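You operate a simulated robot arm through the tools that you are given. There is no shell and no other tool.

You run a simulated robot arm. Do the job below in one go: nothing can be reset, and whatever is moved stays where it is left.

TASK
Couple the fill hose and fill the oil tank to its MAX mark.
Fine: open the inlet valve and switch the pump on to fill; leave the pump off and the valve shut. Where these are worked on the way, their far stop is far enough and under half their travel is too little: inlet valve.

It is judged by the outcome, as a careful person would: the job done as asked, and still so three seconds after it is handed in. It fails if anything else is knocked over, pushed out of place, dropped, spilled or broken.

THE ROBOT
A 7-joint arm with a fingered hand, fixed in place. Base frame: the origin is at the foot of the arm, x ahead of it, y to its left, z up. Lengths are in mm, angles in rad, forces in N, time in s.
Its first joint turns from -2.601 to 2.601 rad. Payload 3.5 kg.
The tool frame sits at the grasp point between the pads (the TCP): z along the fingers, y along the line on which they close. The tips reach 30 mm beyond it. The gripper opens to 104 mm. The gripper's body begins 35 mm behind the TCP. The gripper is a hand of 4 fingers: y runs from the thumb to the fingers, the wrist lies at [-15, -110, -186] in the tool frame, and closing takes about 1.5 s.
Orientation is that of the tool frame in the base frame, as a unit quaternion [w, x, y, z]. With the fingers straight down and the wrist toward the robot, the tool's x, y and z point along [0, 1, 0], [1, 0, 0] and [0, 0, -1] of the base frame.

THE INTERFACE
- The arm moves only by the tool servo_tool. Its argument "increments" is text: rows parted by semicolons, each of 6 numbers parted by spaces: the shift along the tool's x, y, z in units of 250 mm (1.0 is 250 mm), then the turn, a rotation vector about the tool's x, y, z in units of 60 degrees (1.0 is 60 degrees). In form: tx ty tz wx wy wz; .... A call has 1 to 20 rows; each row is the pose to reach, as a shift and turn from the pose commanded when the call began, along the tool's axes at that moment. "claw" is the gripper command, from -1 (fully open) to 1 (shut), values between in proportion, set as the call begins (left out, the last holds). A call with a number of a shift or a turn outside -1 to 1 is refused whole. A row lasts 0.2 s, in which the tool goes at most 50 mm and 0.15 rad; a call with a longer step from one row to the next is refused whole, and so is a gripper value outside its range. Where a pose cannot be reached the arm comes as near as it can. A force on the tool above 40 N (or 10 N above the force at the start of the call, whichever is more), or a blocked arm, ends the call early, and 0.2 s more pass. The fingers move at their own pace (about 45 mm/s each) and stop on an object; they squeeze with about 33 N. The grip force told is the motor's: it shows also when the fingers shut on nothing. Time passes only in rows, and 0.2 s behind the last, so rows that repeat a pose let the fingers close. The reply holds the time, the measured pose of the TCP, the force on the tool along the base axes, the opening and the grip force, in the units named above and with some noise, with the torque about the TCP (base axes, N m) and any sound that the robot's microphone picked up, and new pictures: "show" is both (left out), scene, wrist or none.
- Cameras (640 x 400 px; columns grow to the right, rows downward): "scene" is fixed at [51.1, 499.8, 1480.5]; the picture's right is [-0.50, -0.87, 0.00], its down [-0.56, 0.32, -0.76] and it looks along [0.66, -0.38, -0.65] (base axes); focal length 326 px, centre (320, 200). "wrist" rides on the gripper at [61, -92, -130] in the tool frame; the picture's right is [-0.81, 0.28, -0.52], its down [-0.53, -0.71, 0.46] and it looks along [-0.24, 0.64, 0.72] (tool axes); focal length 275 px, centre (320, 200). There is no depth. A picture from a camera that has moved, and an enlarged one, comes with that camera's place and axes in the base frame and with its lens.
- slide_trunk(by): slides the trunk up (or, below 0, down) by that many mm; the arm rides with it, the base frame stays. It gives what a move gives, with no picture.
- set_fingers(index, middle, ring, thumb_bend, thumb_turn): sets how far each is bent, from 0 (flat) to 1 (curled in); at 0.3 the hand is open as for a grip, at 0.7 the pads meet at the TCP. One left out holds its place. A second passes; each finger stops where it meets its share of the squeeze, and holds until it gets a number again. A gripper value or a shape takes the hand back. It gives what a move gives, with no picture; readings hold the bend of each and the force on the fingers (four entries, about 0 where the hand has none), thumb and palm. thumb_turn goes from beside the hand (0) to across from the fingers (1), as for a grip.
- grasp_type(shape): the hand has 4 fingers and takes this shape, open, in about a second: jaw (thumb against the fingers, like two jaws); tri (thumb and two fingers); tip (a fingertip pinch); poke (one finger out to press); point (the index stretched); flat (the hand flat); cup (the hand cupped); fist (a fist). The gripper value then closes the fingers along that shape, each until it touches; the sizes above hold for jaw. It gives what a move gives, with no picture.
- enlarge(camera, box): a new picture of the part [left, top, right, bottom] of that camera's present view, enlarged. It takes no simulated time.
- close_job(): hands the job in; it is judged then, once.

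Nothing tells you positions but the pictures and the camera data. Unless the task says otherwise, let go and move clear before handing in.

The tools are called after "Request:" as name(argument=value, ...) on one line, values as JSON. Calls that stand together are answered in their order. servo_tool: Moves the arm, as the interface text tells. Its arguments: {"type":"object","properties":{"increments":{"type":"string"},"claw":{"type":"number"},"show":{"type":"string","enum":["both","scene","wrist","none"]}},"required":["increments"]} The other tools are called the same way: slide_trunk (by) slides the trunk up or down; grasp_type (shape) gives the hand a shape; set_fingers (index, middle, ring, thumb_bend, thumb_turn) moves the fingers one by one; enlarge (camera, box) takes an enlarged picture of a part of a camera's view; close_job () hands the job in.

At the start:

```text
t: 0.0
tool_pos: [651.3, 27.0, 1155.1]
tool_rot: [-0.001, 0.707, 0.707, -0.001]
wrist_force: [0.7, 0.4, 0.0]
moment: [0.01, 0.0, -0.03]
width: 103.7
finger_force: 0.0
shape: jaw
bend: [0.3, 0.3, 0.3, 0.3, 0.98]
finger forces: [0.0, 0.0, 0.0, 0.0, 0.0, 0.0]
trunk travel left (down, up): [-500.0, 210.0]
```

scene: 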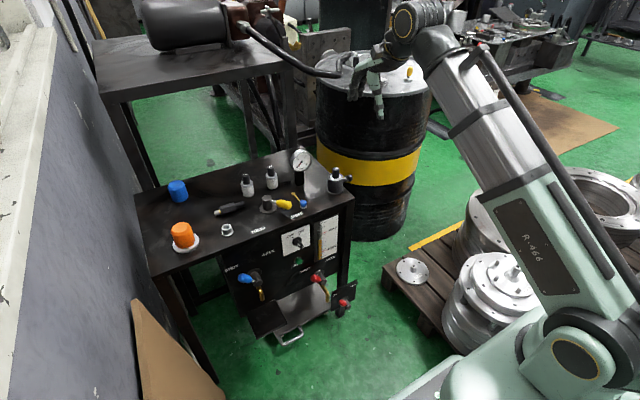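
wrist: 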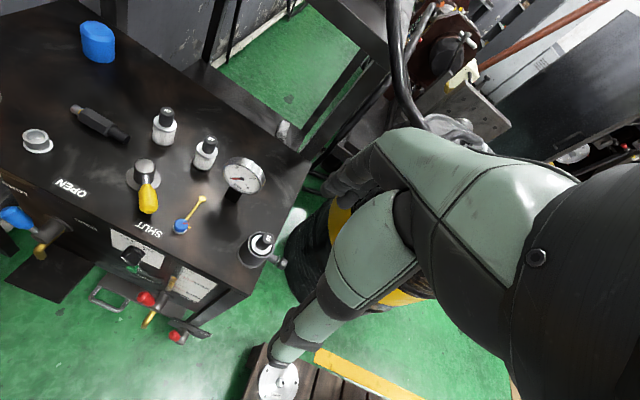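

I see a work table with valves, bottles, a gauge and a front panel on the left side of the arm. I'll take enlarged pictures first to identify the hose, inlet valve, pump switch and sight glass.

Request:
enlarge(camera="scene", box=[130, 140, 370, 290])

Request:
enlarge(camera="scene", box=[200, 210, 370, 350])

Request:
enlarge(camera="wrist", box=[0, 0, 320, 200])

Request:
enlarge(camera="wrist", box=[0, 150, 320, 350])

```text
2.67 times, centred on (250, 215) of scene
camera zoom: at [51.1, 499.8, 1480.5], right [-0.5, -0.87, 0.0], down [-0.56, 0.32, -0.76], along [0.66, -0.38, -0.65], focal length 870 px, centre (507, 160)
```

zoom: 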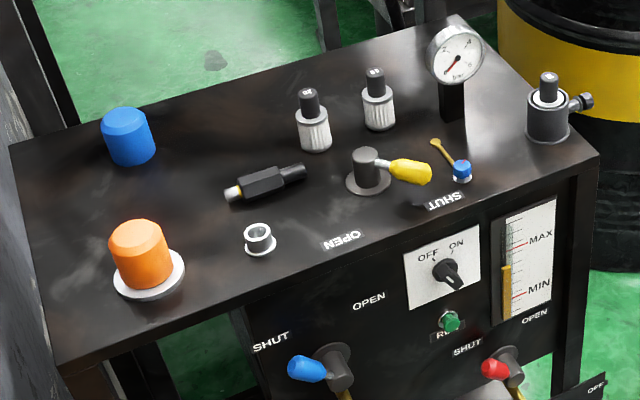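

```text
2.86 times, centred on (285, 280) of scene
camera zoom: at [51.1, 499.8, 1480.5], right [-0.5, -0.87, 0.0], down [-0.56, 0.32, -0.76], along [0.66, -0.38, -0.65], focal length 932 px, centre (420, -29)
```

zoom: 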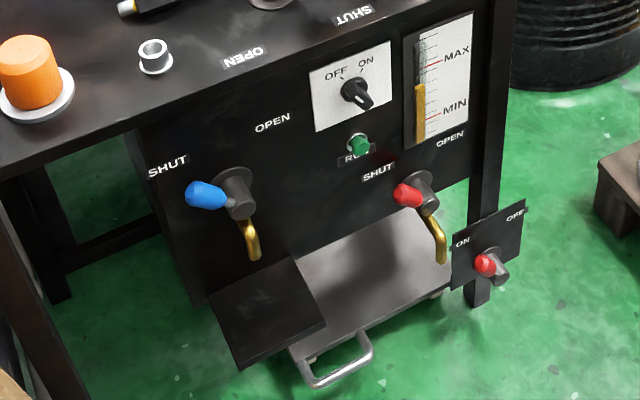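

```text
2.00 times, centred on (160, 100) of wrist
camera zoom: at [561.5, 87.9, 1285.8], right [0.28, -0.81, 0.52], down [-0.71, -0.53, -0.46], along [0.64, -0.24, -0.72], focal length 551 px, centre (640, 400)
```

zoom: 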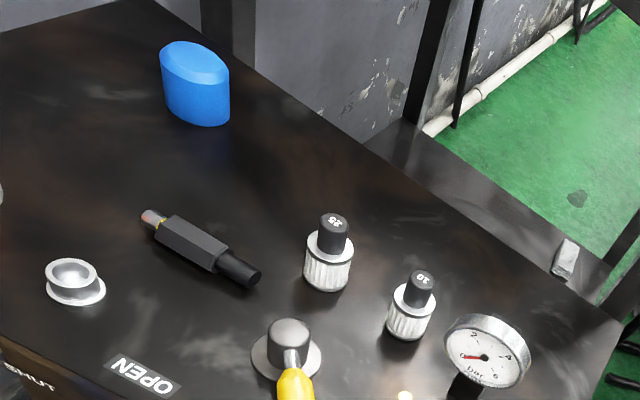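

```text
2.00 times, centred on (160, 250) of wrist
camera zoom: at [561.5, 87.9, 1285.8], right [0.28, -0.81, 0.52], down [-0.71, -0.53, -0.46], along [0.64, -0.24, -0.72], focal length 551 px, centre (640, 100)
```

zoom: 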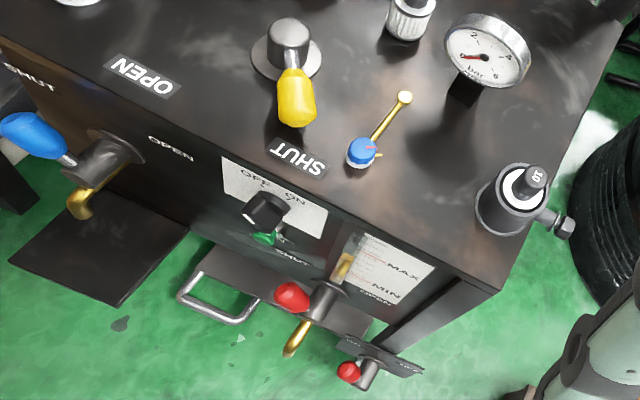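

The table's front edge runs along y at x≈750 with a front panel facing the robot. Port ring, coupling and yellow lever are on the tabletop at z≈770. I'll move the wrist camera closer for a better look.

Request:
servo_tool(increments="0.123 0.0335 0.119 0 0 0;0.246 0.067 0.238 0 0 0;0.369 0.1 0.357 0 0 0;0.492 0.134 0.476 0 0 0;0.615 0.167 0.595 0 0 0;0.738 0.2 0.714 0 0 0;0.861 0.234 0.833 0 0 0;0.984 0.268 0.95 0 0 0;0.984 0.268 0.95 0 0 0")

```text
t: 2.0
tool_pos: [720.3, 273.2, 916.7]
tool_rot: [0.0, 0.707, 0.707, 0.0]
wrist_force: [-0.7, 0.1, -0.6]
moment: [-0.02, -0.02, -0.01]
width: 103.8
finger_force: 0.1
shape: jaw
bend: [0.3, 0.3, 0.3, 0.3, 0.98]
finger forces: [0.0, 0.0, 0.0, 0.0, 0.0, 0.0]
trunk travel left (down, up): [-500.0, 210.0]
camera wrist: at [629.6, 334.6, 1048.3], right [0.27, -0.81, 0.52], down [-0.71, -0.53, -0.46], along [0.64, -0.24, -0.72], focal length 275 px, centre (320, 200)
```

scene: 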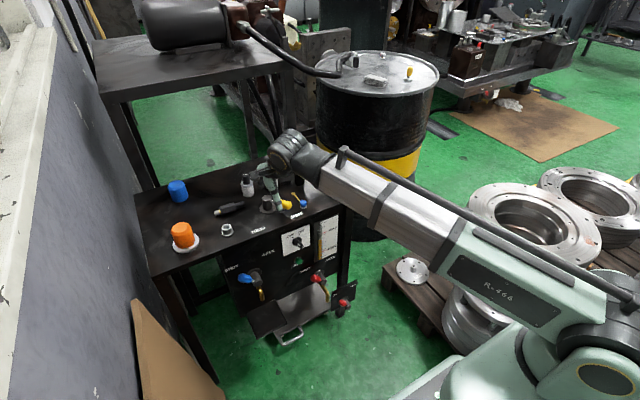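
wrist: 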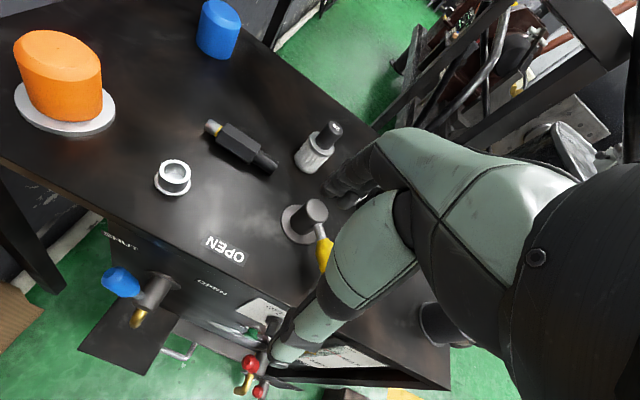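

The wrist camera now shows the coupling and port on the tabletop. I'll enlarge those regions.

Request:
enlarge(camera="wrist", box=[140, 90, 360, 270])

Request:
enlarge(camera="wrist", box=[80, 230, 340, 400])

Request:
enlarge(camera="scene", box=[240, 190, 350, 260])

Request:
enlarge(camera="scene", box=[150, 170, 270, 260])

Request:
enlarge(camera="scene", box=[210, 240, 370, 350])

Request:
enlarge(camera="scene", box=[130, 0, 440, 180])

```text
2.22 times, centred on (250, 180) of wrist
camera zoom: at [629.6, 334.6, 1048.3], right [0.27, -0.81, 0.52], down [-0.71, -0.53, -0.46], along [0.64, -0.24, -0.72], focal length 612 px, centre (476, 244)
```

zoom: 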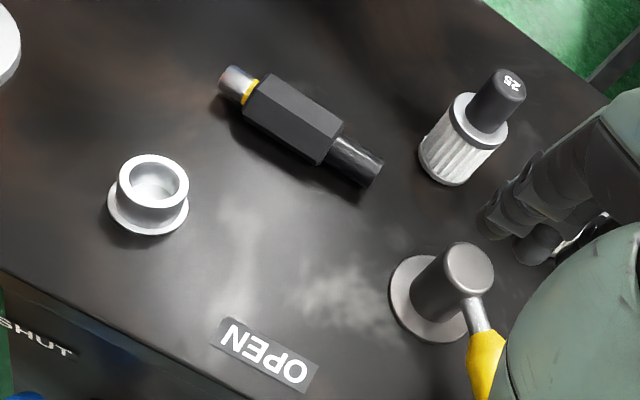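

```text
2.35 times, centred on (210, 315) of wrist
camera zoom: at [629.6, 334.6, 1048.3], right [0.27, -0.81, 0.52], down [-0.71, -0.53, -0.46], along [0.64, -0.24, -0.72], focal length 648 px, centre (579, -71)
```

zoom: 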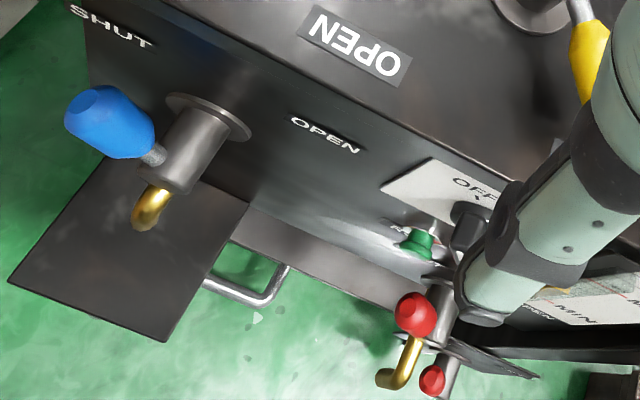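

```text
5.71 times, centred on (295, 225) of scene
camera zoom: at [51.1, 499.8, 1480.5], right [-0.5, -0.87, 0.0], down [-0.56, 0.32, -0.76], along [0.66, -0.38, -0.65], focal length 1864 px, centre (463, 57)
```

zoom: 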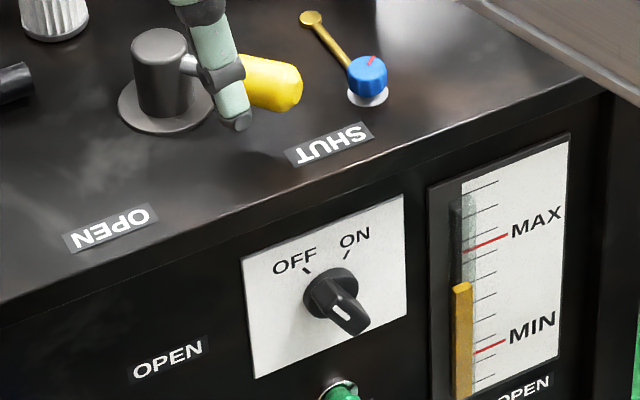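

```text
4.44 times, centred on (210, 215) of scene
camera zoom: at [51.1, 499.8, 1480.5], right [-0.5, -0.87, 0.0], down [-0.56, 0.32, -0.76], along [0.66, -0.38, -0.65], focal length 1450 px, centre (809, 133)
```

zoom: 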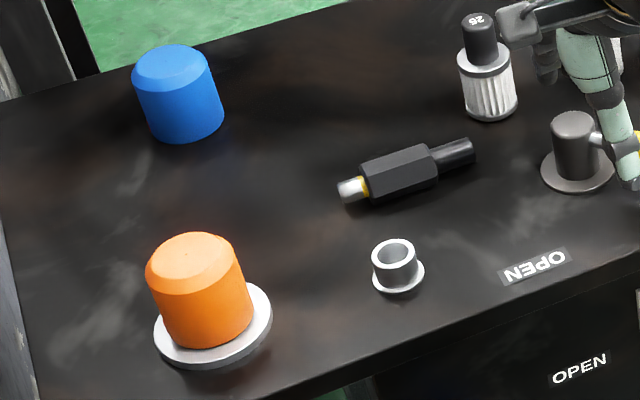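

```text
3.64 times, centred on (290, 295) of scene
camera zoom: at [51.1, 499.8, 1480.5], right [-0.5, -0.87, 0.0], down [-0.56, 0.32, -0.76], along [0.66, -0.38, -0.65], focal length 1186 px, centre (429, -146)
```

zoom: 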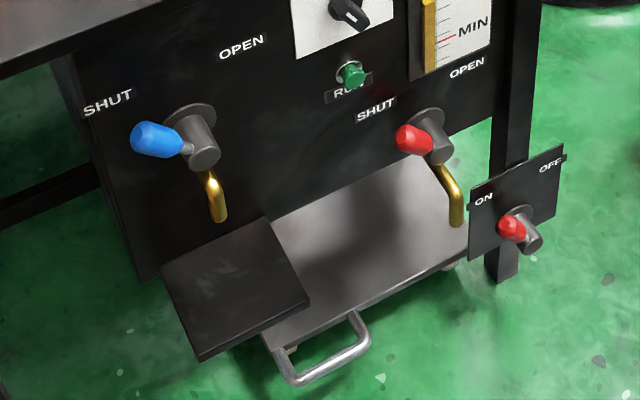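

```text
2.06 times, centred on (285, 90) of scene
camera zoom: at [51.1, 499.8, 1480.5], right [-0.5, -0.87, 0.0], down [-0.56, 0.32, -0.76], along [0.66, -0.38, -0.65], focal length 674 px, centre (392, 427)
```

zoom: 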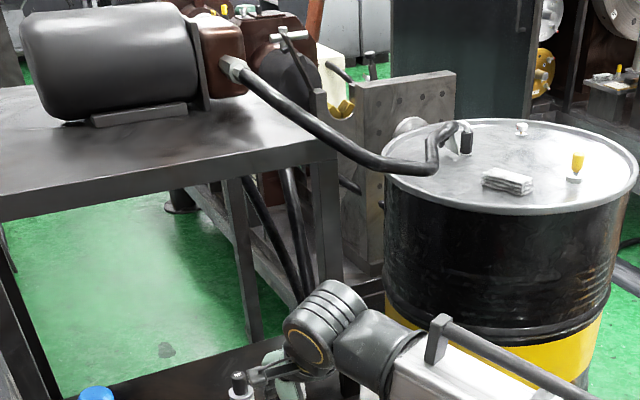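

Stereo estimates put the table at z≈760, the coupling along y at x≈878 (nose at y≈410, tail at y≈316), and the port ring top at about (789,397,786). I'll check the hand's geometry before picking.

Request:
enlarge(camera="scene", box=[225, 125, 345, 215])

Request:
enlarge(camera="wrist", box=[240, 110, 440, 380])

```text
4.44 times, centred on (285, 170) of scene
camera zoom: at [51.1, 499.8, 1480.5], right [-0.5, -0.87, 0.0], down [-0.56, 0.32, -0.76], along [0.66, -0.38, -0.65], focal length 1450 px, centre (476, 333)
```

zoom: 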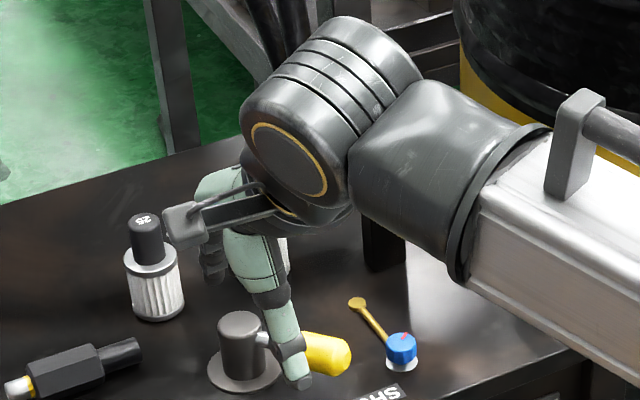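

```text
1.48 times, centred on (340, 245) of wrist
camera zoom: at [629.6, 334.6, 1048.3], right [0.27, -0.81, 0.52], down [-0.71, -0.53, -0.46], along [0.64, -0.24, -0.72], focal length 408 px, centre (290, 133)
```

zoom: 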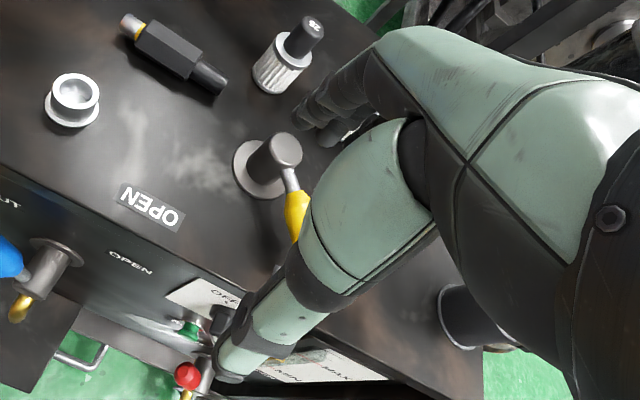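

I'll move above the coupling with a partly open jaw.

Request:
servo_tool(increments="0.082 0.158 -0.01 0 0 0;0.164 0.316 -0.02 0 0 0;0.246 0.474 0 0 0 0;0.328 0.632 0.02 0 0 0;0.328 0.632 0.06 0 0 0;0.328 0.632 0.06 0 0 0", claw=-0.2)

```text
t: 3.4
tool_pos: [877.9, 352.4, 903.1]
tool_rot: [0.0, 0.707, 0.707, -0.001]
wrist_force: [0.8, 0.1, 0.4]
moment: [-0.02, 0.0, -0.01]
width: 62.8
finger_force: 0.0
shape: jaw
bend: [0.29, 0.4, 0.37, 0.64, 1.0]
finger forces: [0.0, 0.0, 0.1, 0.0, 0.1, 0.1]
trunk travel left (down, up): [-500.0, 210.0]
camera wrist: at [786.6, 414.9, 1032.9], right [0.28, -0.81, 0.52], down [-0.71, -0.53, -0.46], along [0.64, -0.24, -0.72], focal length 275 px, centre (320, 200)
```

scene: 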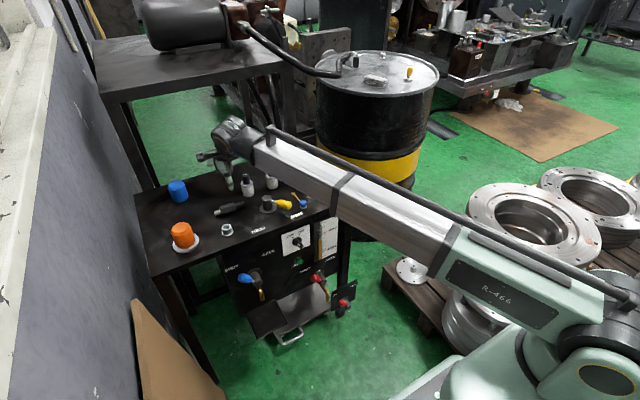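
wrist: 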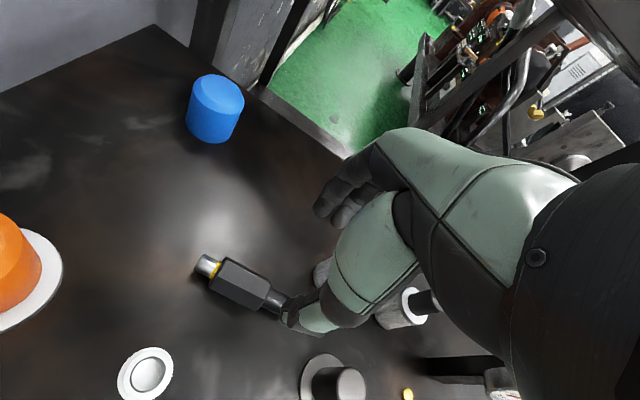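

The view is clear: nose at about (878,407) and port at about (790,400). I'll descend over the hex body.

Request:
servo_tool(increments="0 0 0.14 0 0 0;0 0 0.28 0 0 0;0 0 0.35 0 0 0;0 0 0.40 0 0 0;0 0 0.42 0 0 0")

Request:
enlarge(camera="scene", box=[180, 130, 300, 240])

```text
t: 4.6
tool_pos: [876.1, 354.0, 796.5]
tool_rot: [0.0, 0.707, 0.707, 0.0]
wrist_force: [-0.4, 0.1, -0.1]
moment: [0.03, 0.02, 0.0]
width: 62.5
finger_force: 0.0
shape: jaw
bend: [0.29, 0.4, 0.37, 0.64, 1.0]
finger forces: [0.0, 0.1, 0.0, 0.0, 0.1, 0.0]
trunk travel left (down, up): [-500.0, 210.0]
camera wrist: at [785.6, 416.0, 927.3], right [0.28, -0.81, 0.52], down [-0.71, -0.53, -0.46], along [0.64, -0.24, -0.72], focal length 275 px, centre (320, 200)
```

scene: 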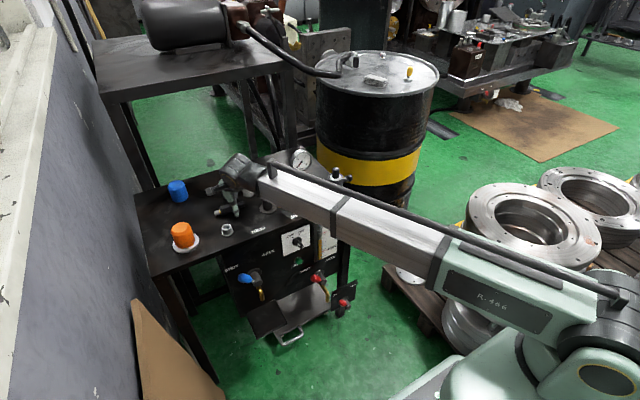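
wrist: 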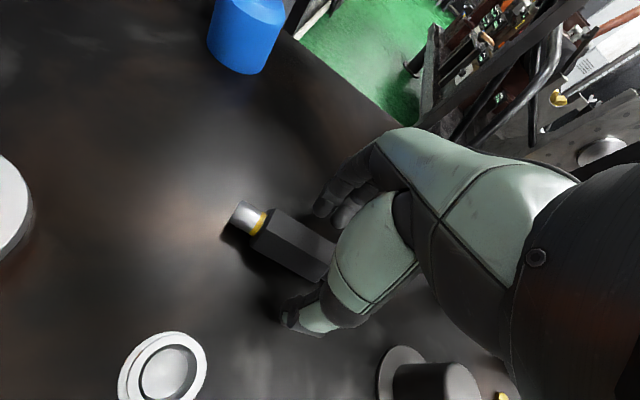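

```text
3.64 times, centred on (240, 185) of scene
camera zoom: at [51.1, 499.8, 1480.5], right [-0.5, -0.87, 0.0], down [-0.56, 0.32, -0.76], along [0.66, -0.38, -0.65], focal length 1186 px, centre (611, 254)
```

zoom: 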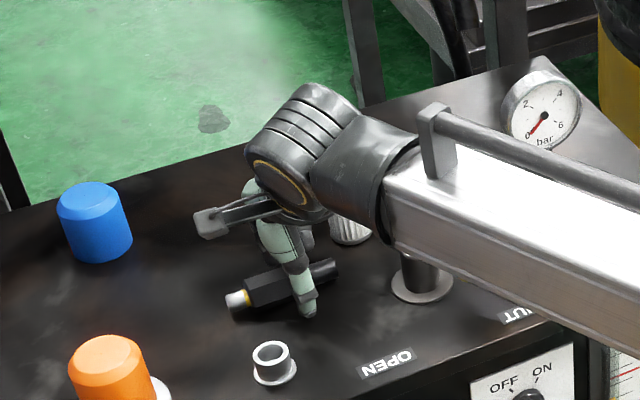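

Both sides of the coupling are straddled and there is no contact yet. I'll ease down in small steps to find the table.

Request:
servo_tool(increments="0 0 0.012 0 0 0;0 0 0.024 0 0 0;0 0 0.036 0 0 0;0 0 0.048 0 0 0", show="wrist")

```text
t: 5.6
tool_pos: [876.5, 353.8, 790.1]
tool_rot: [0.002, 0.707, 0.707, 0.003]
wrist_force: [2.8, 0.8, 29.6]
moment: [0.07, 0.46, 0.03]
width: 61.9
finger_force: 0.0
shape: jaw
bend: [0.28, 0.4, 0.37, 0.66, 1.0]
finger forces: [3.1, 5.3, 0.0, 0.0, 20.4, 0.1]
trunk travel left (down, up): [-500.0, 210.0]
camera wrist: at [784.8, 415.5, 920.8], right [0.27, -0.81, 0.52], down [-0.71, -0.53, -0.46], along [0.65, -0.24, -0.72], focal length 275 px, centre (320, 200)
```

wrist: 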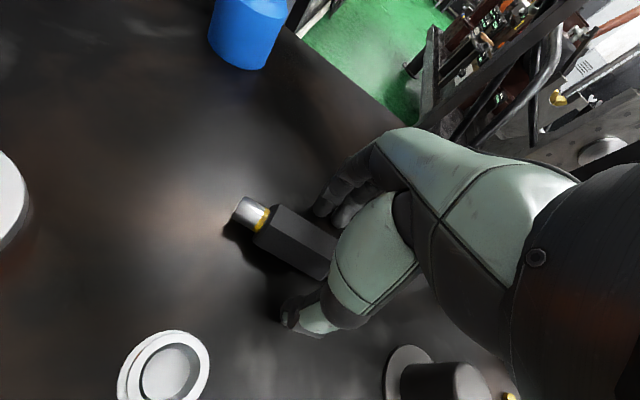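

Contact at TCP z≈790, so the table is at z≈760. I'll lift slightly and close on the hex.

Request:
servo_tool(increments="0 0 -0.036 0 0 0;0 0 -0.036 0 0 0", show="none")

Request:
servo_tool(increments="0 0 0 0 0 0;0 0 0 0 0 0;0 0 0 0 0 0;0 0 0 0 0 0;0 0 0 0 0 0;0 0 0 0 0 0;0 0 0 0 0 0;0 0 0 0 0 0", claw=1)

```text
t: 6.2
tool_pos: [877.7, 354.9, 792.8]
tool_rot: [0.0, 0.707, 0.707, -0.001]
wrist_force: [0.8, 0.5, 0.3]
moment: [0.01, -0.01, -0.01]
width: 62.5
finger_force: 0.0
shape: jaw
bend: [0.29, 0.4, 0.37, 0.65, 1.0]
finger forces: [0.1, 0.0, 0.0, 0.0, 0.1, 0.0]
trunk travel left (down, up): [-500.0, 210.0]
```

```text
t: 8.0
tool_pos: [877.2, 352.8, 794.4]
tool_rot: [-0.001, 0.707, 0.707, 0.0]
wrist_force: [0.4, -0.9, -0.8]
moment: [0.0, -0.01, 0.0]
width: 25.3
finger_force: 32.8
shape: jaw
bend: [0.74, 0.61, 0.61, 0.76, 1.0]
finger forces: [17.6, 6.5, 4.1, 0.0, 26.1, 0.0]
trunk travel left (down, up): [-500.0, 210.0]
camera wrist: at [786.3, 416.4, 925.5], right [0.28, -0.81, 0.52], down [-0.71, -0.53, -0.46], along [0.64, -0.24, -0.72], focal length 275 px, centre (320, 200)
```

scene: 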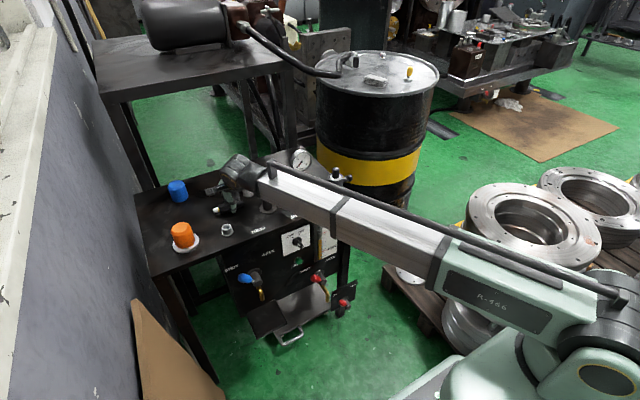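
wrist: 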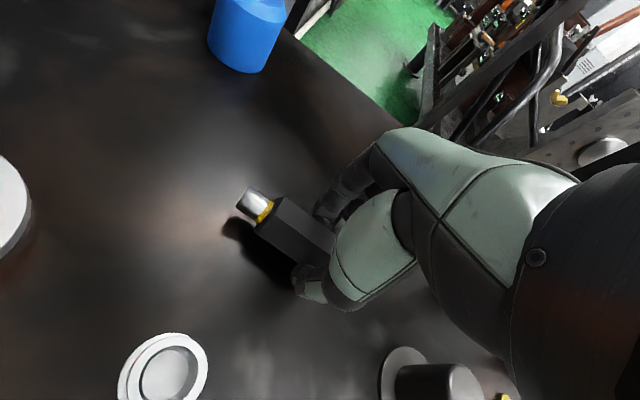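

The hex is gripped (opening 25 mm, 33 N). I'll lift it and check how it sits in the hand.

Request:
servo_tool(increments="0 0 -0.1 0 0 0;0 0 -0.25 0 0 0;0 0 -0.4 0 0 0;0 0 -0.56 0 0 0;0 0 -0.56 0 0 0")

Request:
enlarge(camera="wrist", box=[200, 140, 360, 340])

Request:
enlarge(camera="scene", box=[180, 90, 300, 200])

```text
t: 9.2
tool_pos: [877.9, 354.5, 934.9]
tool_rot: [0.001, 0.707, 0.707, 0.0]
wrist_force: [-0.2, 0.0, -1.1]
moment: [-0.05, 0.02, -0.03]
width: 25.2
finger_force: 32.9
shape: jaw
bend: [0.74, 0.61, 0.61, 0.76, 1.0]
finger forces: [17.3, 6.4, 4.2, 0.0, 25.9, 0.0]
trunk travel left (down, up): [-500.0, 210.0]
camera wrist: at [787.0, 416.4, 1065.3], right [0.28, -0.81, 0.52], down [-0.71, -0.53, -0.46], along [0.64, -0.24, -0.72], focal length 275 px, centre (320, 200)
```

scene: 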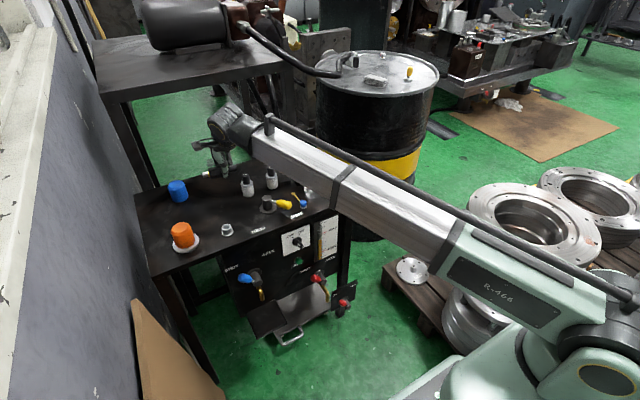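
wrist: 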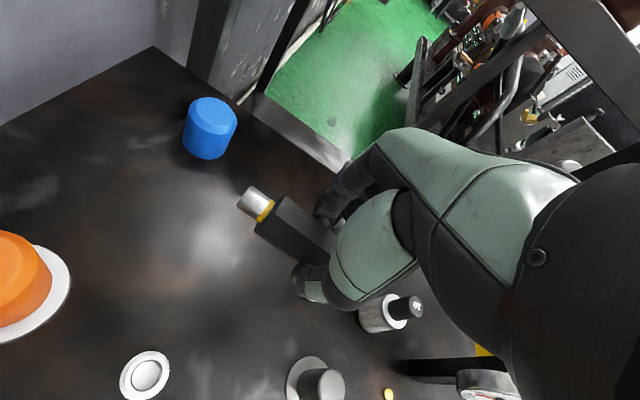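

```text
2.00 times, centred on (280, 240) of wrist
camera zoom: at [787.0, 416.4, 1065.3], right [0.28, -0.81, 0.52], down [-0.71, -0.53, -0.46], along [0.64, -0.24, -0.72], focal length 551 px, centre (400, 120)
```

zoom: 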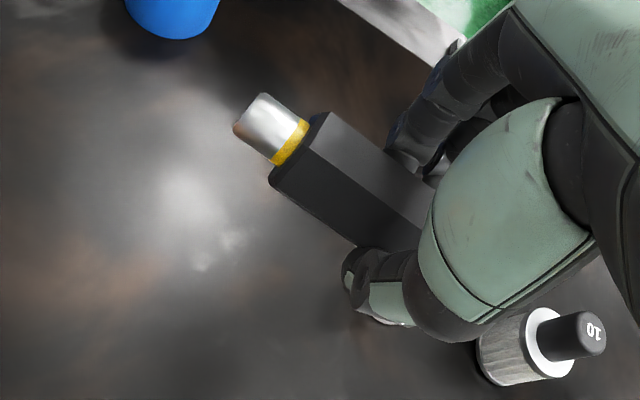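

```text
3.64 times, centred on (240, 145) of scene
camera zoom: at [51.1, 499.8, 1480.5], right [-0.5, -0.87, 0.0], down [-0.56, 0.32, -0.76], along [0.66, -0.38, -0.65], focal length 1186 px, centre (611, 400)
```

zoom: 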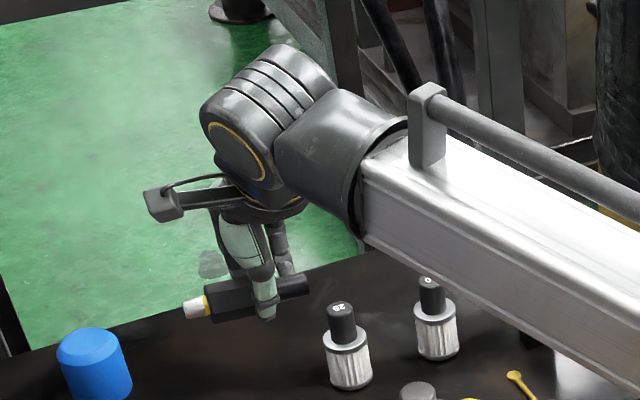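

The coupling is held, with the nose along tool +x, about 56 mm from the TCP. I'll turn the hand so the nose points down and the fingers point forward, in two halves while still high.

Request:
servo_tool(increments="0.007 -0.022 -0.004 -0.0776 -0.0543 -0.0776;0.013 -0.044 -0.009 -0.1551 -0.1086 -0.1551;0.02 -0.067 -0.013 -0.2327 -0.1628 -0.2327;0.027 -0.089 -0.018 -0.3102 -0.2171 -0.3102;0.033 -0.111 -0.022 -0.3878 -0.2714 -0.3878;0.04 -0.133 -0.027 -0.4653 -0.3257 -0.4653;0.047 -0.156 -0.031 -0.5429 -0.38 -0.5429;0.053 -0.178 -0.036 -0.6204 -0.4342 -0.6204;0.06 -0.2 -0.04 -0.698 -0.4885 -0.698;0.06 -0.2 -0.04 -0.698 -0.4885 -0.698")

```text
t: 11.4
tool_pos: [827.3, 369.1, 942.7]
tool_rot: [0.417, 0.349, 0.836, 0.073]
wrist_force: [-0.8, -0.7, -0.5]
moment: [0.02, 0.0, -0.05]
width: 25.0
finger_force: 32.9
shape: jaw
bend: [0.74, 0.61, 0.61, 0.77, 1.0]
finger forces: [16.3, 6.5, 4.2, 0.0, 25.8, 0.1]
trunk travel left (down, up): [-500.0, 210.0]
camera wrist: at [657.8, 362.4, 951.3], right [0.09, -0.23, 0.97], down [0.19, -0.95, -0.24], along [0.98, 0.2, -0.04], focal length 275 px, centre (320, 200)
```

scene: 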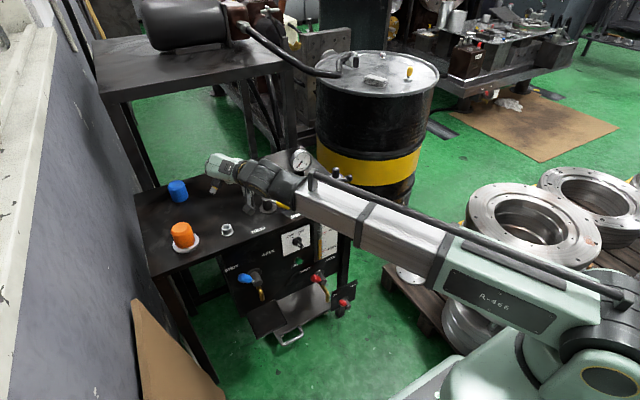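
wrist: 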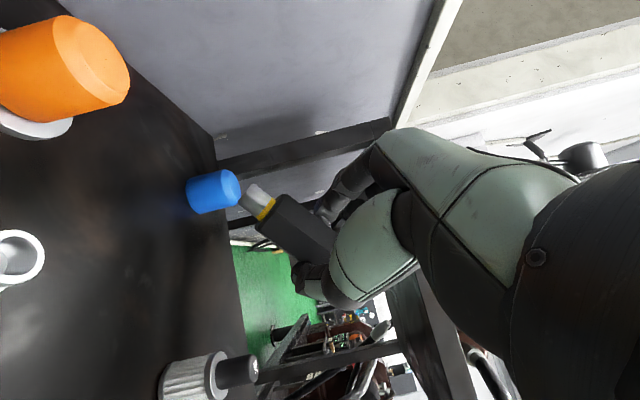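

The first half went as planned. Now I'll do the second half, coming above the port.

Request:
servo_tool(increments="0.0226 -0.0118 -0.0109 -0.0776 -0.0543 -0.0776;0.0451 -0.0236 -0.0219 -0.1551 -0.1086 -0.1551;0.0677 -0.0355 -0.0328 -0.2327 -0.1628 -0.2327;0.0902 -0.0473 -0.0437 -0.3102 -0.2171 -0.3102;0.1128 -0.0591 -0.0547 -0.3878 -0.2714 -0.3878;0.1353 -0.0709 -0.0656 -0.4653 -0.3257 -0.4653;0.1579 -0.0828 -0.0765 -0.5429 -0.38 -0.5429;0.1804 -0.0946 -0.0875 -0.6204 -0.4342 -0.6204;0.203 -0.1064 -0.0984 -0.698 -0.4885 -0.698;0.203 -0.1064 -0.0984 -0.698 -0.4885 -0.698")

Request:
enlarge(camera="scene", box=[170, 150, 290, 260])

Request:
enlarge(camera="wrist", box=[100, 100, 360, 300])

```text
t: 13.6
tool_pos: [773.0, 393.4, 978.7]
tool_rot: [0.668, -0.129, 0.724, 0.109]
wrist_force: [0.0, 0.1, -0.9]
moment: [0.03, 0.01, -0.02]
width: 24.8
finger_force: 33.0
shape: jaw
bend: [0.74, 0.61, 0.61, 0.77, 1.0]
finger forces: [15.9, 6.1, 3.8, 0.0, 25.6, 0.0]
out of reach, approached as far as the arm can: row 4, 7, 8, 9, 10
trunk travel left (down, up): [-500.0, 210.0]
camera wrist: at [676.3, 261.7, 930.2], right [-0.52, 0.12, 0.85], down [0.71, -0.5, 0.5], along [0.48, 0.86, 0.17], focal length 275 px, centre (320, 200)
```

scene: 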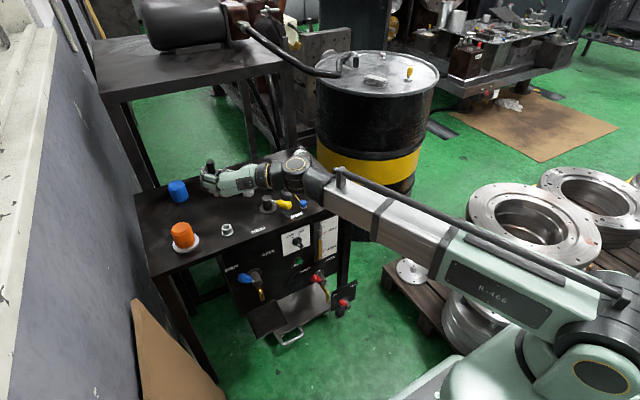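
wrist: 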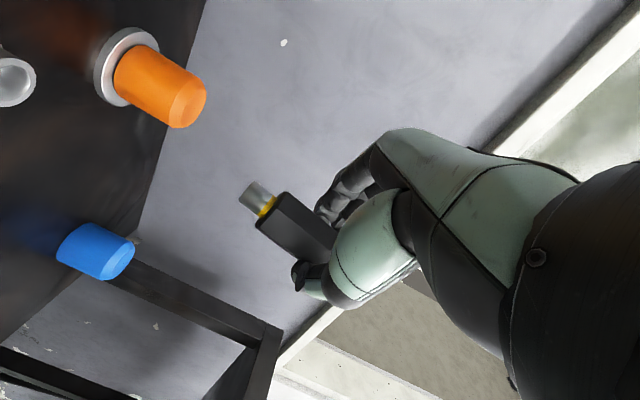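

```text
3.64 times, centred on (230, 205) of scene
camera zoom: at [51.1, 499.8, 1480.5], right [-0.5, -0.87, 0.0], down [-0.56, 0.32, -0.76], along [0.66, -0.38, -0.65], focal length 1186 px, centre (647, 182)
```

zoom: 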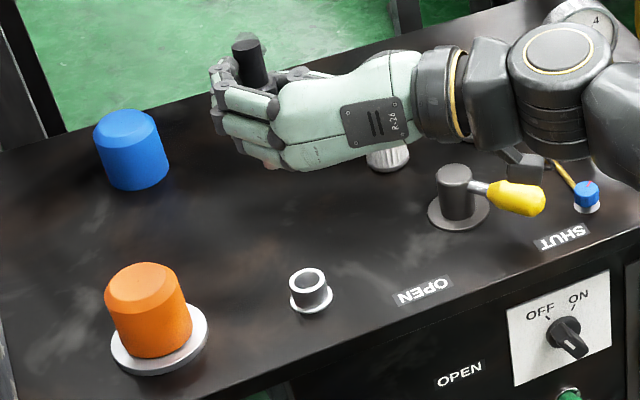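

```text
2.00 times, centred on (230, 200) of wrist
camera zoom: at [676.3, 261.7, 930.2], right [-0.52, 0.12, 0.85], down [0.71, -0.5, 0.5], along [0.48, 0.86, 0.17], focal length 551 px, centre (500, 200)
```

zoom: 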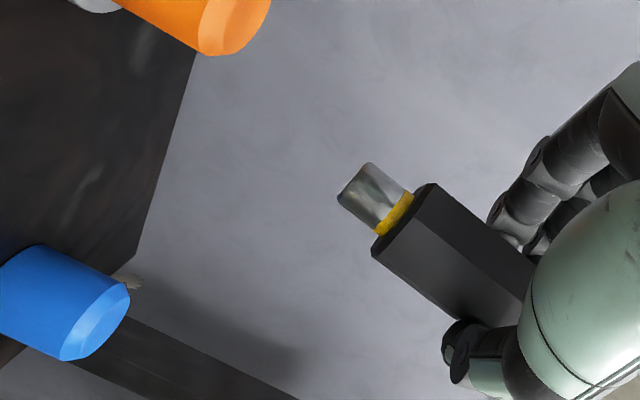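

The pose is nearly right, but the arm couldn't get low enough (TCP z 979). Lowering the trunk should relieve that, so I'll slide down 80 mm.

Request:
slide_trunk(by=-80)

```text
t: 14.8
tool_pos: [771.8, 393.0, 899.2]
tool_rot: [0.668, -0.129, 0.724, 0.109]
wrist_force: [0.3, 0.6, -0.5]
moment: [0.02, 0.02, 0.0]
width: 24.8
finger_force: 33.5
shape: jaw
bend: [0.74, 0.61, 0.61, 0.77, 1.0]
finger forces: [16.0, 6.2, 4.0, 0.1, 25.4, 0.0]
trunk travel left (down, up): [-420.0, 290.0]
```

Request:
servo_tool(increments="0 0 0 0 0 0;0 0 0 0 0 0;0 0 0 0 0 0", show="none")

```text
t: 15.6
tool_pos: [773.2, 394.2, 898.9]
tool_rot: [0.668, -0.129, 0.725, 0.11]
wrist_force: [-0.4, -0.6, -1.5]
moment: [-0.04, 0.01, 0.01]
width: 24.8
finger_force: 33.1
shape: jaw
bend: [0.74, 0.61, 0.61, 0.77, 1.0]
finger forces: [16.0, 6.2, 3.9, 0.0, 25.4, 0.0]
trunk travel left (down, up): [-420.0, 290.0]
```

Request:
servo_tool(increments="0 0 0 0 -0.0778 0.014;0 0 0 0 -0.0778 0.014;0 0 0 0 -0.0778 0.014")

Request:
enlarge(camera="scene", box=[160, 160, 280, 250])

Request:
enlarge(camera="wrist", box=[0, 60, 360, 300])

```text
t: 16.4
tool_pos: [772.2, 393.6, 897.7]
tool_rot: [0.668, -0.129, 0.725, 0.109]
wrist_force: [-0.3, 0.1, -0.8]
moment: [0.02, -0.03, 0.03]
width: 24.7
finger_force: 33.1
shape: jaw
bend: [0.74, 0.61, 0.61, 0.77, 1.0]
finger forces: [16.1, 6.1, 4.0, 0.0, 25.5, 0.1]
out of reach, approached as far as the arm can: row 1, 2, 3
trunk travel left (down, up): [-420.0, 290.0]
camera wrist: at [676.3, 261.9, 849.9], right [-0.52, 0.12, 0.85], down [0.71, -0.5, 0.5], along [0.48, 0.86, 0.17], focal length 275 px, centre (320, 200)
```

scene: 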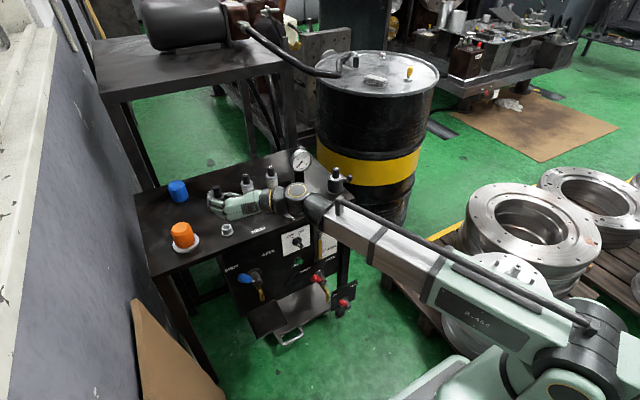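
wrist: 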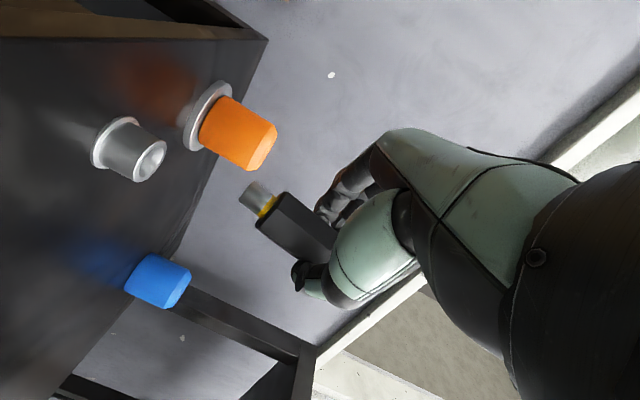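

```text
4.44 times, centred on (220, 205) of scene
camera zoom: at [51.1, 499.8, 1480.5], right [-0.5, -0.87, 0.0], down [-0.56, 0.32, -0.76], along [0.66, -0.38, -0.65], focal length 1450 px, centre (764, 178)
```

zoom: 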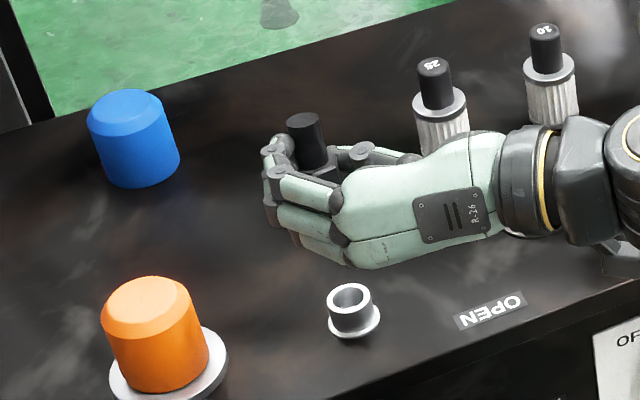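

```text
1.67 times, centred on (180, 180) of wrist
camera zoom: at [676.3, 261.9, 849.9], right [-0.52, 0.12, 0.85], down [0.71, -0.5, 0.5], along [0.48, 0.86, 0.17], focal length 459 px, centre (553, 233)
```

zoom: 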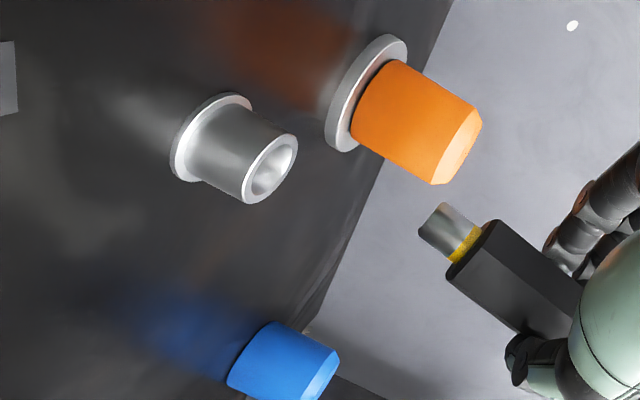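

The coupling points nearly straight down (about 5° off), but a joint limit blocks the last bit. I'll test whether raising the tool frees the orientation.

Request:
servo_tool(increments="-0.1 0 0 0 -0.0778 0.014;-0.2 0 0 0 -0.0778 0.014;-0.2 0 0 0 -0.0778 0.014", show="none")

```text
t: 17.2
tool_pos: [775.0, 396.9, 956.5]
tool_rot: [0.693, -0.12, 0.701, 0.118]
wrist_force: [-0.1, -0.1, -0.2]
moment: [-0.01, -0.04, -0.02]
width: 25.3
finger_force: 32.6
shape: jaw
bend: [0.74, 0.61, 0.61, 0.77, 1.0]
finger forces: [16.0, 6.2, 3.9, 0.0, 25.4, 0.0]
out of reach, approached as far as the arm can: row 1, 2, 3
trunk travel left (down, up): [-420.0, 290.0]
```

Raising frees the orientation: the tool x axis now points straight down. I'll raise more for margin, then lower with the trunk.

Request:
servo_tool(increments="-0.1 0 0 0 0 0;-0.2 0 0 0 0 0;-0.3 0 0 0 0 0;-0.3 0 0 0 0 0", show="none")

Request:
slide_trunk(by=-140)

Request:
servo_tool(increments="0 0 0 0 0 0")

Request:
enlarge(camera="wrist", box=[0, 60, 360, 300])

Request:
enlarge(camera="scene", box=[160, 160, 280, 250])

```text
t: 18.2
tool_pos: [774.1, 398.8, 1030.6]
tool_rot: [0.696, -0.12, 0.697, 0.12]
wrist_force: [-0.3, -0.4, -1.5]
moment: [-0.03, -0.01, -0.01]
width: 25.2
finger_force: 32.5
shape: jaw
bend: [0.74, 0.61, 0.61, 0.77, 1.0]
finger forces: [16.0, 6.1, 3.8, 0.0, 25.5, 0.0]
trunk travel left (down, up): [-420.0, 290.0]
```

```text
t: 19.8
tool_pos: [773.5, 399.3, 891.3]
tool_rot: [0.696, -0.119, 0.698, 0.121]
wrist_force: [-0.2, -0.2, -1.2]
moment: [-0.01, 0.02, -0.03]
width: 24.8
finger_force: 32.7
shape: jaw
bend: [0.74, 0.61, 0.61, 0.77, 1.0]
finger forces: [16.0, 6.0, 3.9, 0.0, 25.5, 0.0]
trunk travel left (down, up): [-280.0, 430.0]
```

```text
t: 20.2
tool_pos: [774.3, 398.0, 890.8]
tool_rot: [0.696, -0.119, 0.698, 0.12]
wrist_force: [0.3, -0.8, 0.2]
moment: [0.0, 0.0, -0.01]
width: 24.8
finger_force: 33.0
shape: jaw
bend: [0.74, 0.61, 0.61, 0.77, 1.0]
finger forces: [16.0, 6.1, 3.8, 0.0, 25.4, 0.1]
trunk travel left (down, up): [-280.0, 430.0]
camera wrist: at [682.6, 269.6, 830.6], right [-0.58, 0.09, 0.81], down [0.67, -0.52, 0.53], along [0.47, 0.85, 0.24], focal length 275 px, centre (320, 200)
```

scene: 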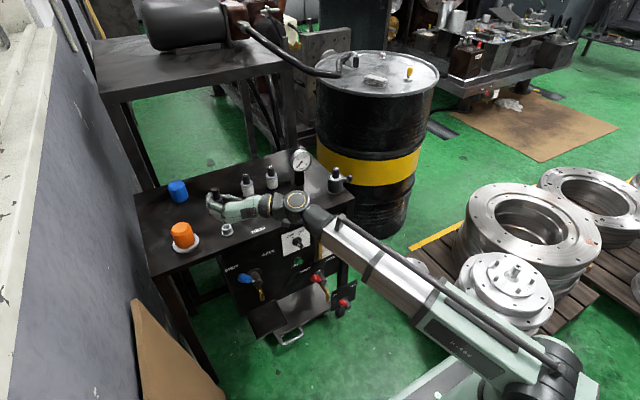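
wrist: 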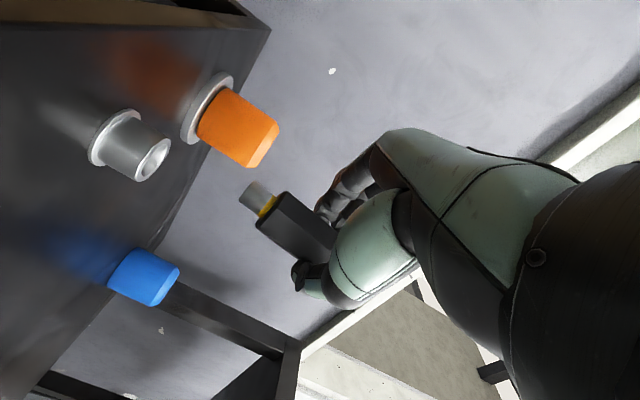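

```text
1.67 times, centred on (180, 180) of wrist
camera zoom: at [682.6, 269.6, 830.6], right [-0.58, 0.09, 0.81], down [0.67, -0.52, 0.53], along [0.47, 0.85, 0.24], focal length 459 px, centre (553, 233)
```

zoom: 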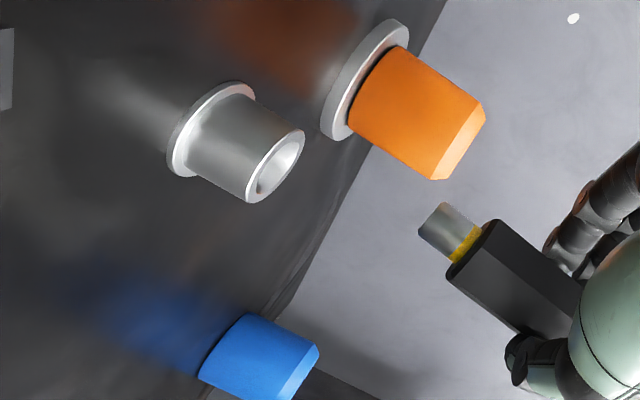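

```text
4.44 times, centred on (220, 205) of scene
camera zoom: at [51.1, 499.8, 1480.5], right [-0.5, -0.87, 0.0], down [-0.56, 0.32, -0.76], along [0.66, -0.38, -0.65], focal length 1450 px, centre (764, 178)
```

zoom: 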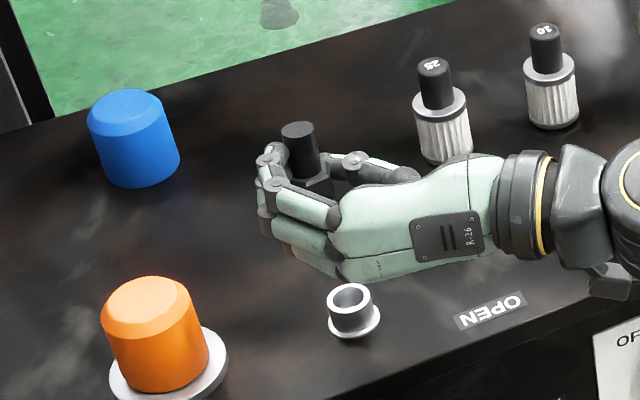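

Coupling and port are now close together in the wrist view. I'll zoom in to measure the coupling's tilt in the hand precisely.

Request:
enlarge(camera="wrist", box=[220, 160, 348, 240])

Request:
enlarge(camera="wrist", box=[70, 90, 198, 200])

Request:
enlarge(camera="scene", box=[195, 175, 275, 225])

```text
5.00 times, centred on (284, 200) of wrist
camera zoom: at [682.6, 269.6, 830.6], right [-0.58, 0.09, 0.81], down [0.67, -0.52, 0.53], along [0.47, 0.85, 0.24], focal length 1376 px, centre (500, 200)
```

zoom: 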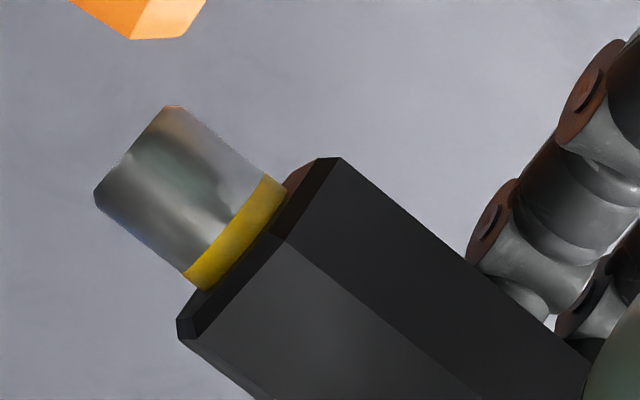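

```text
3.64 times, centred on (134, 145) of wrist
camera zoom: at [682.6, 269.6, 830.6], right [-0.58, 0.09, 0.81], down [0.67, -0.52, 0.53], along [0.47, 0.85, 0.24], focal length 1001 px, centre (996, 400)
```

zoom: 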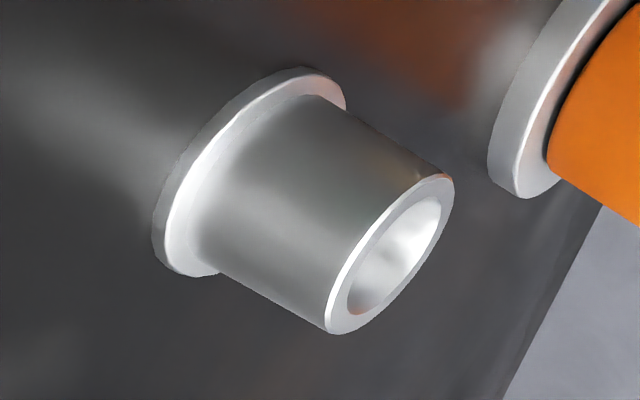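

```text
8.00 times, centred on (235, 200) of scene
camera zoom: at [51.1, 499.8, 1480.5], right [-0.5, -0.87, 0.0], down [-0.56, 0.32, -0.76], along [0.66, -0.38, -0.65], focal length 2610 px, centre (1000, 200)
```

zoom: 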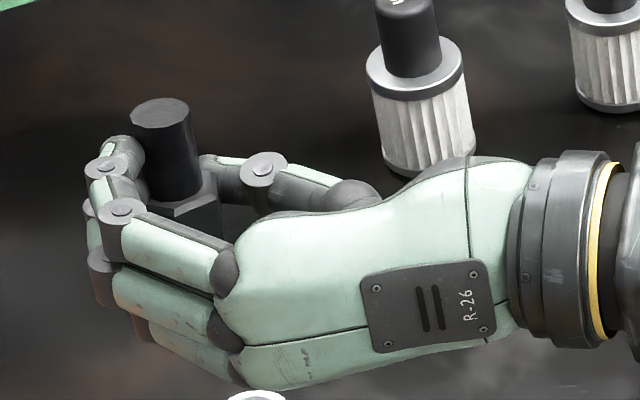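

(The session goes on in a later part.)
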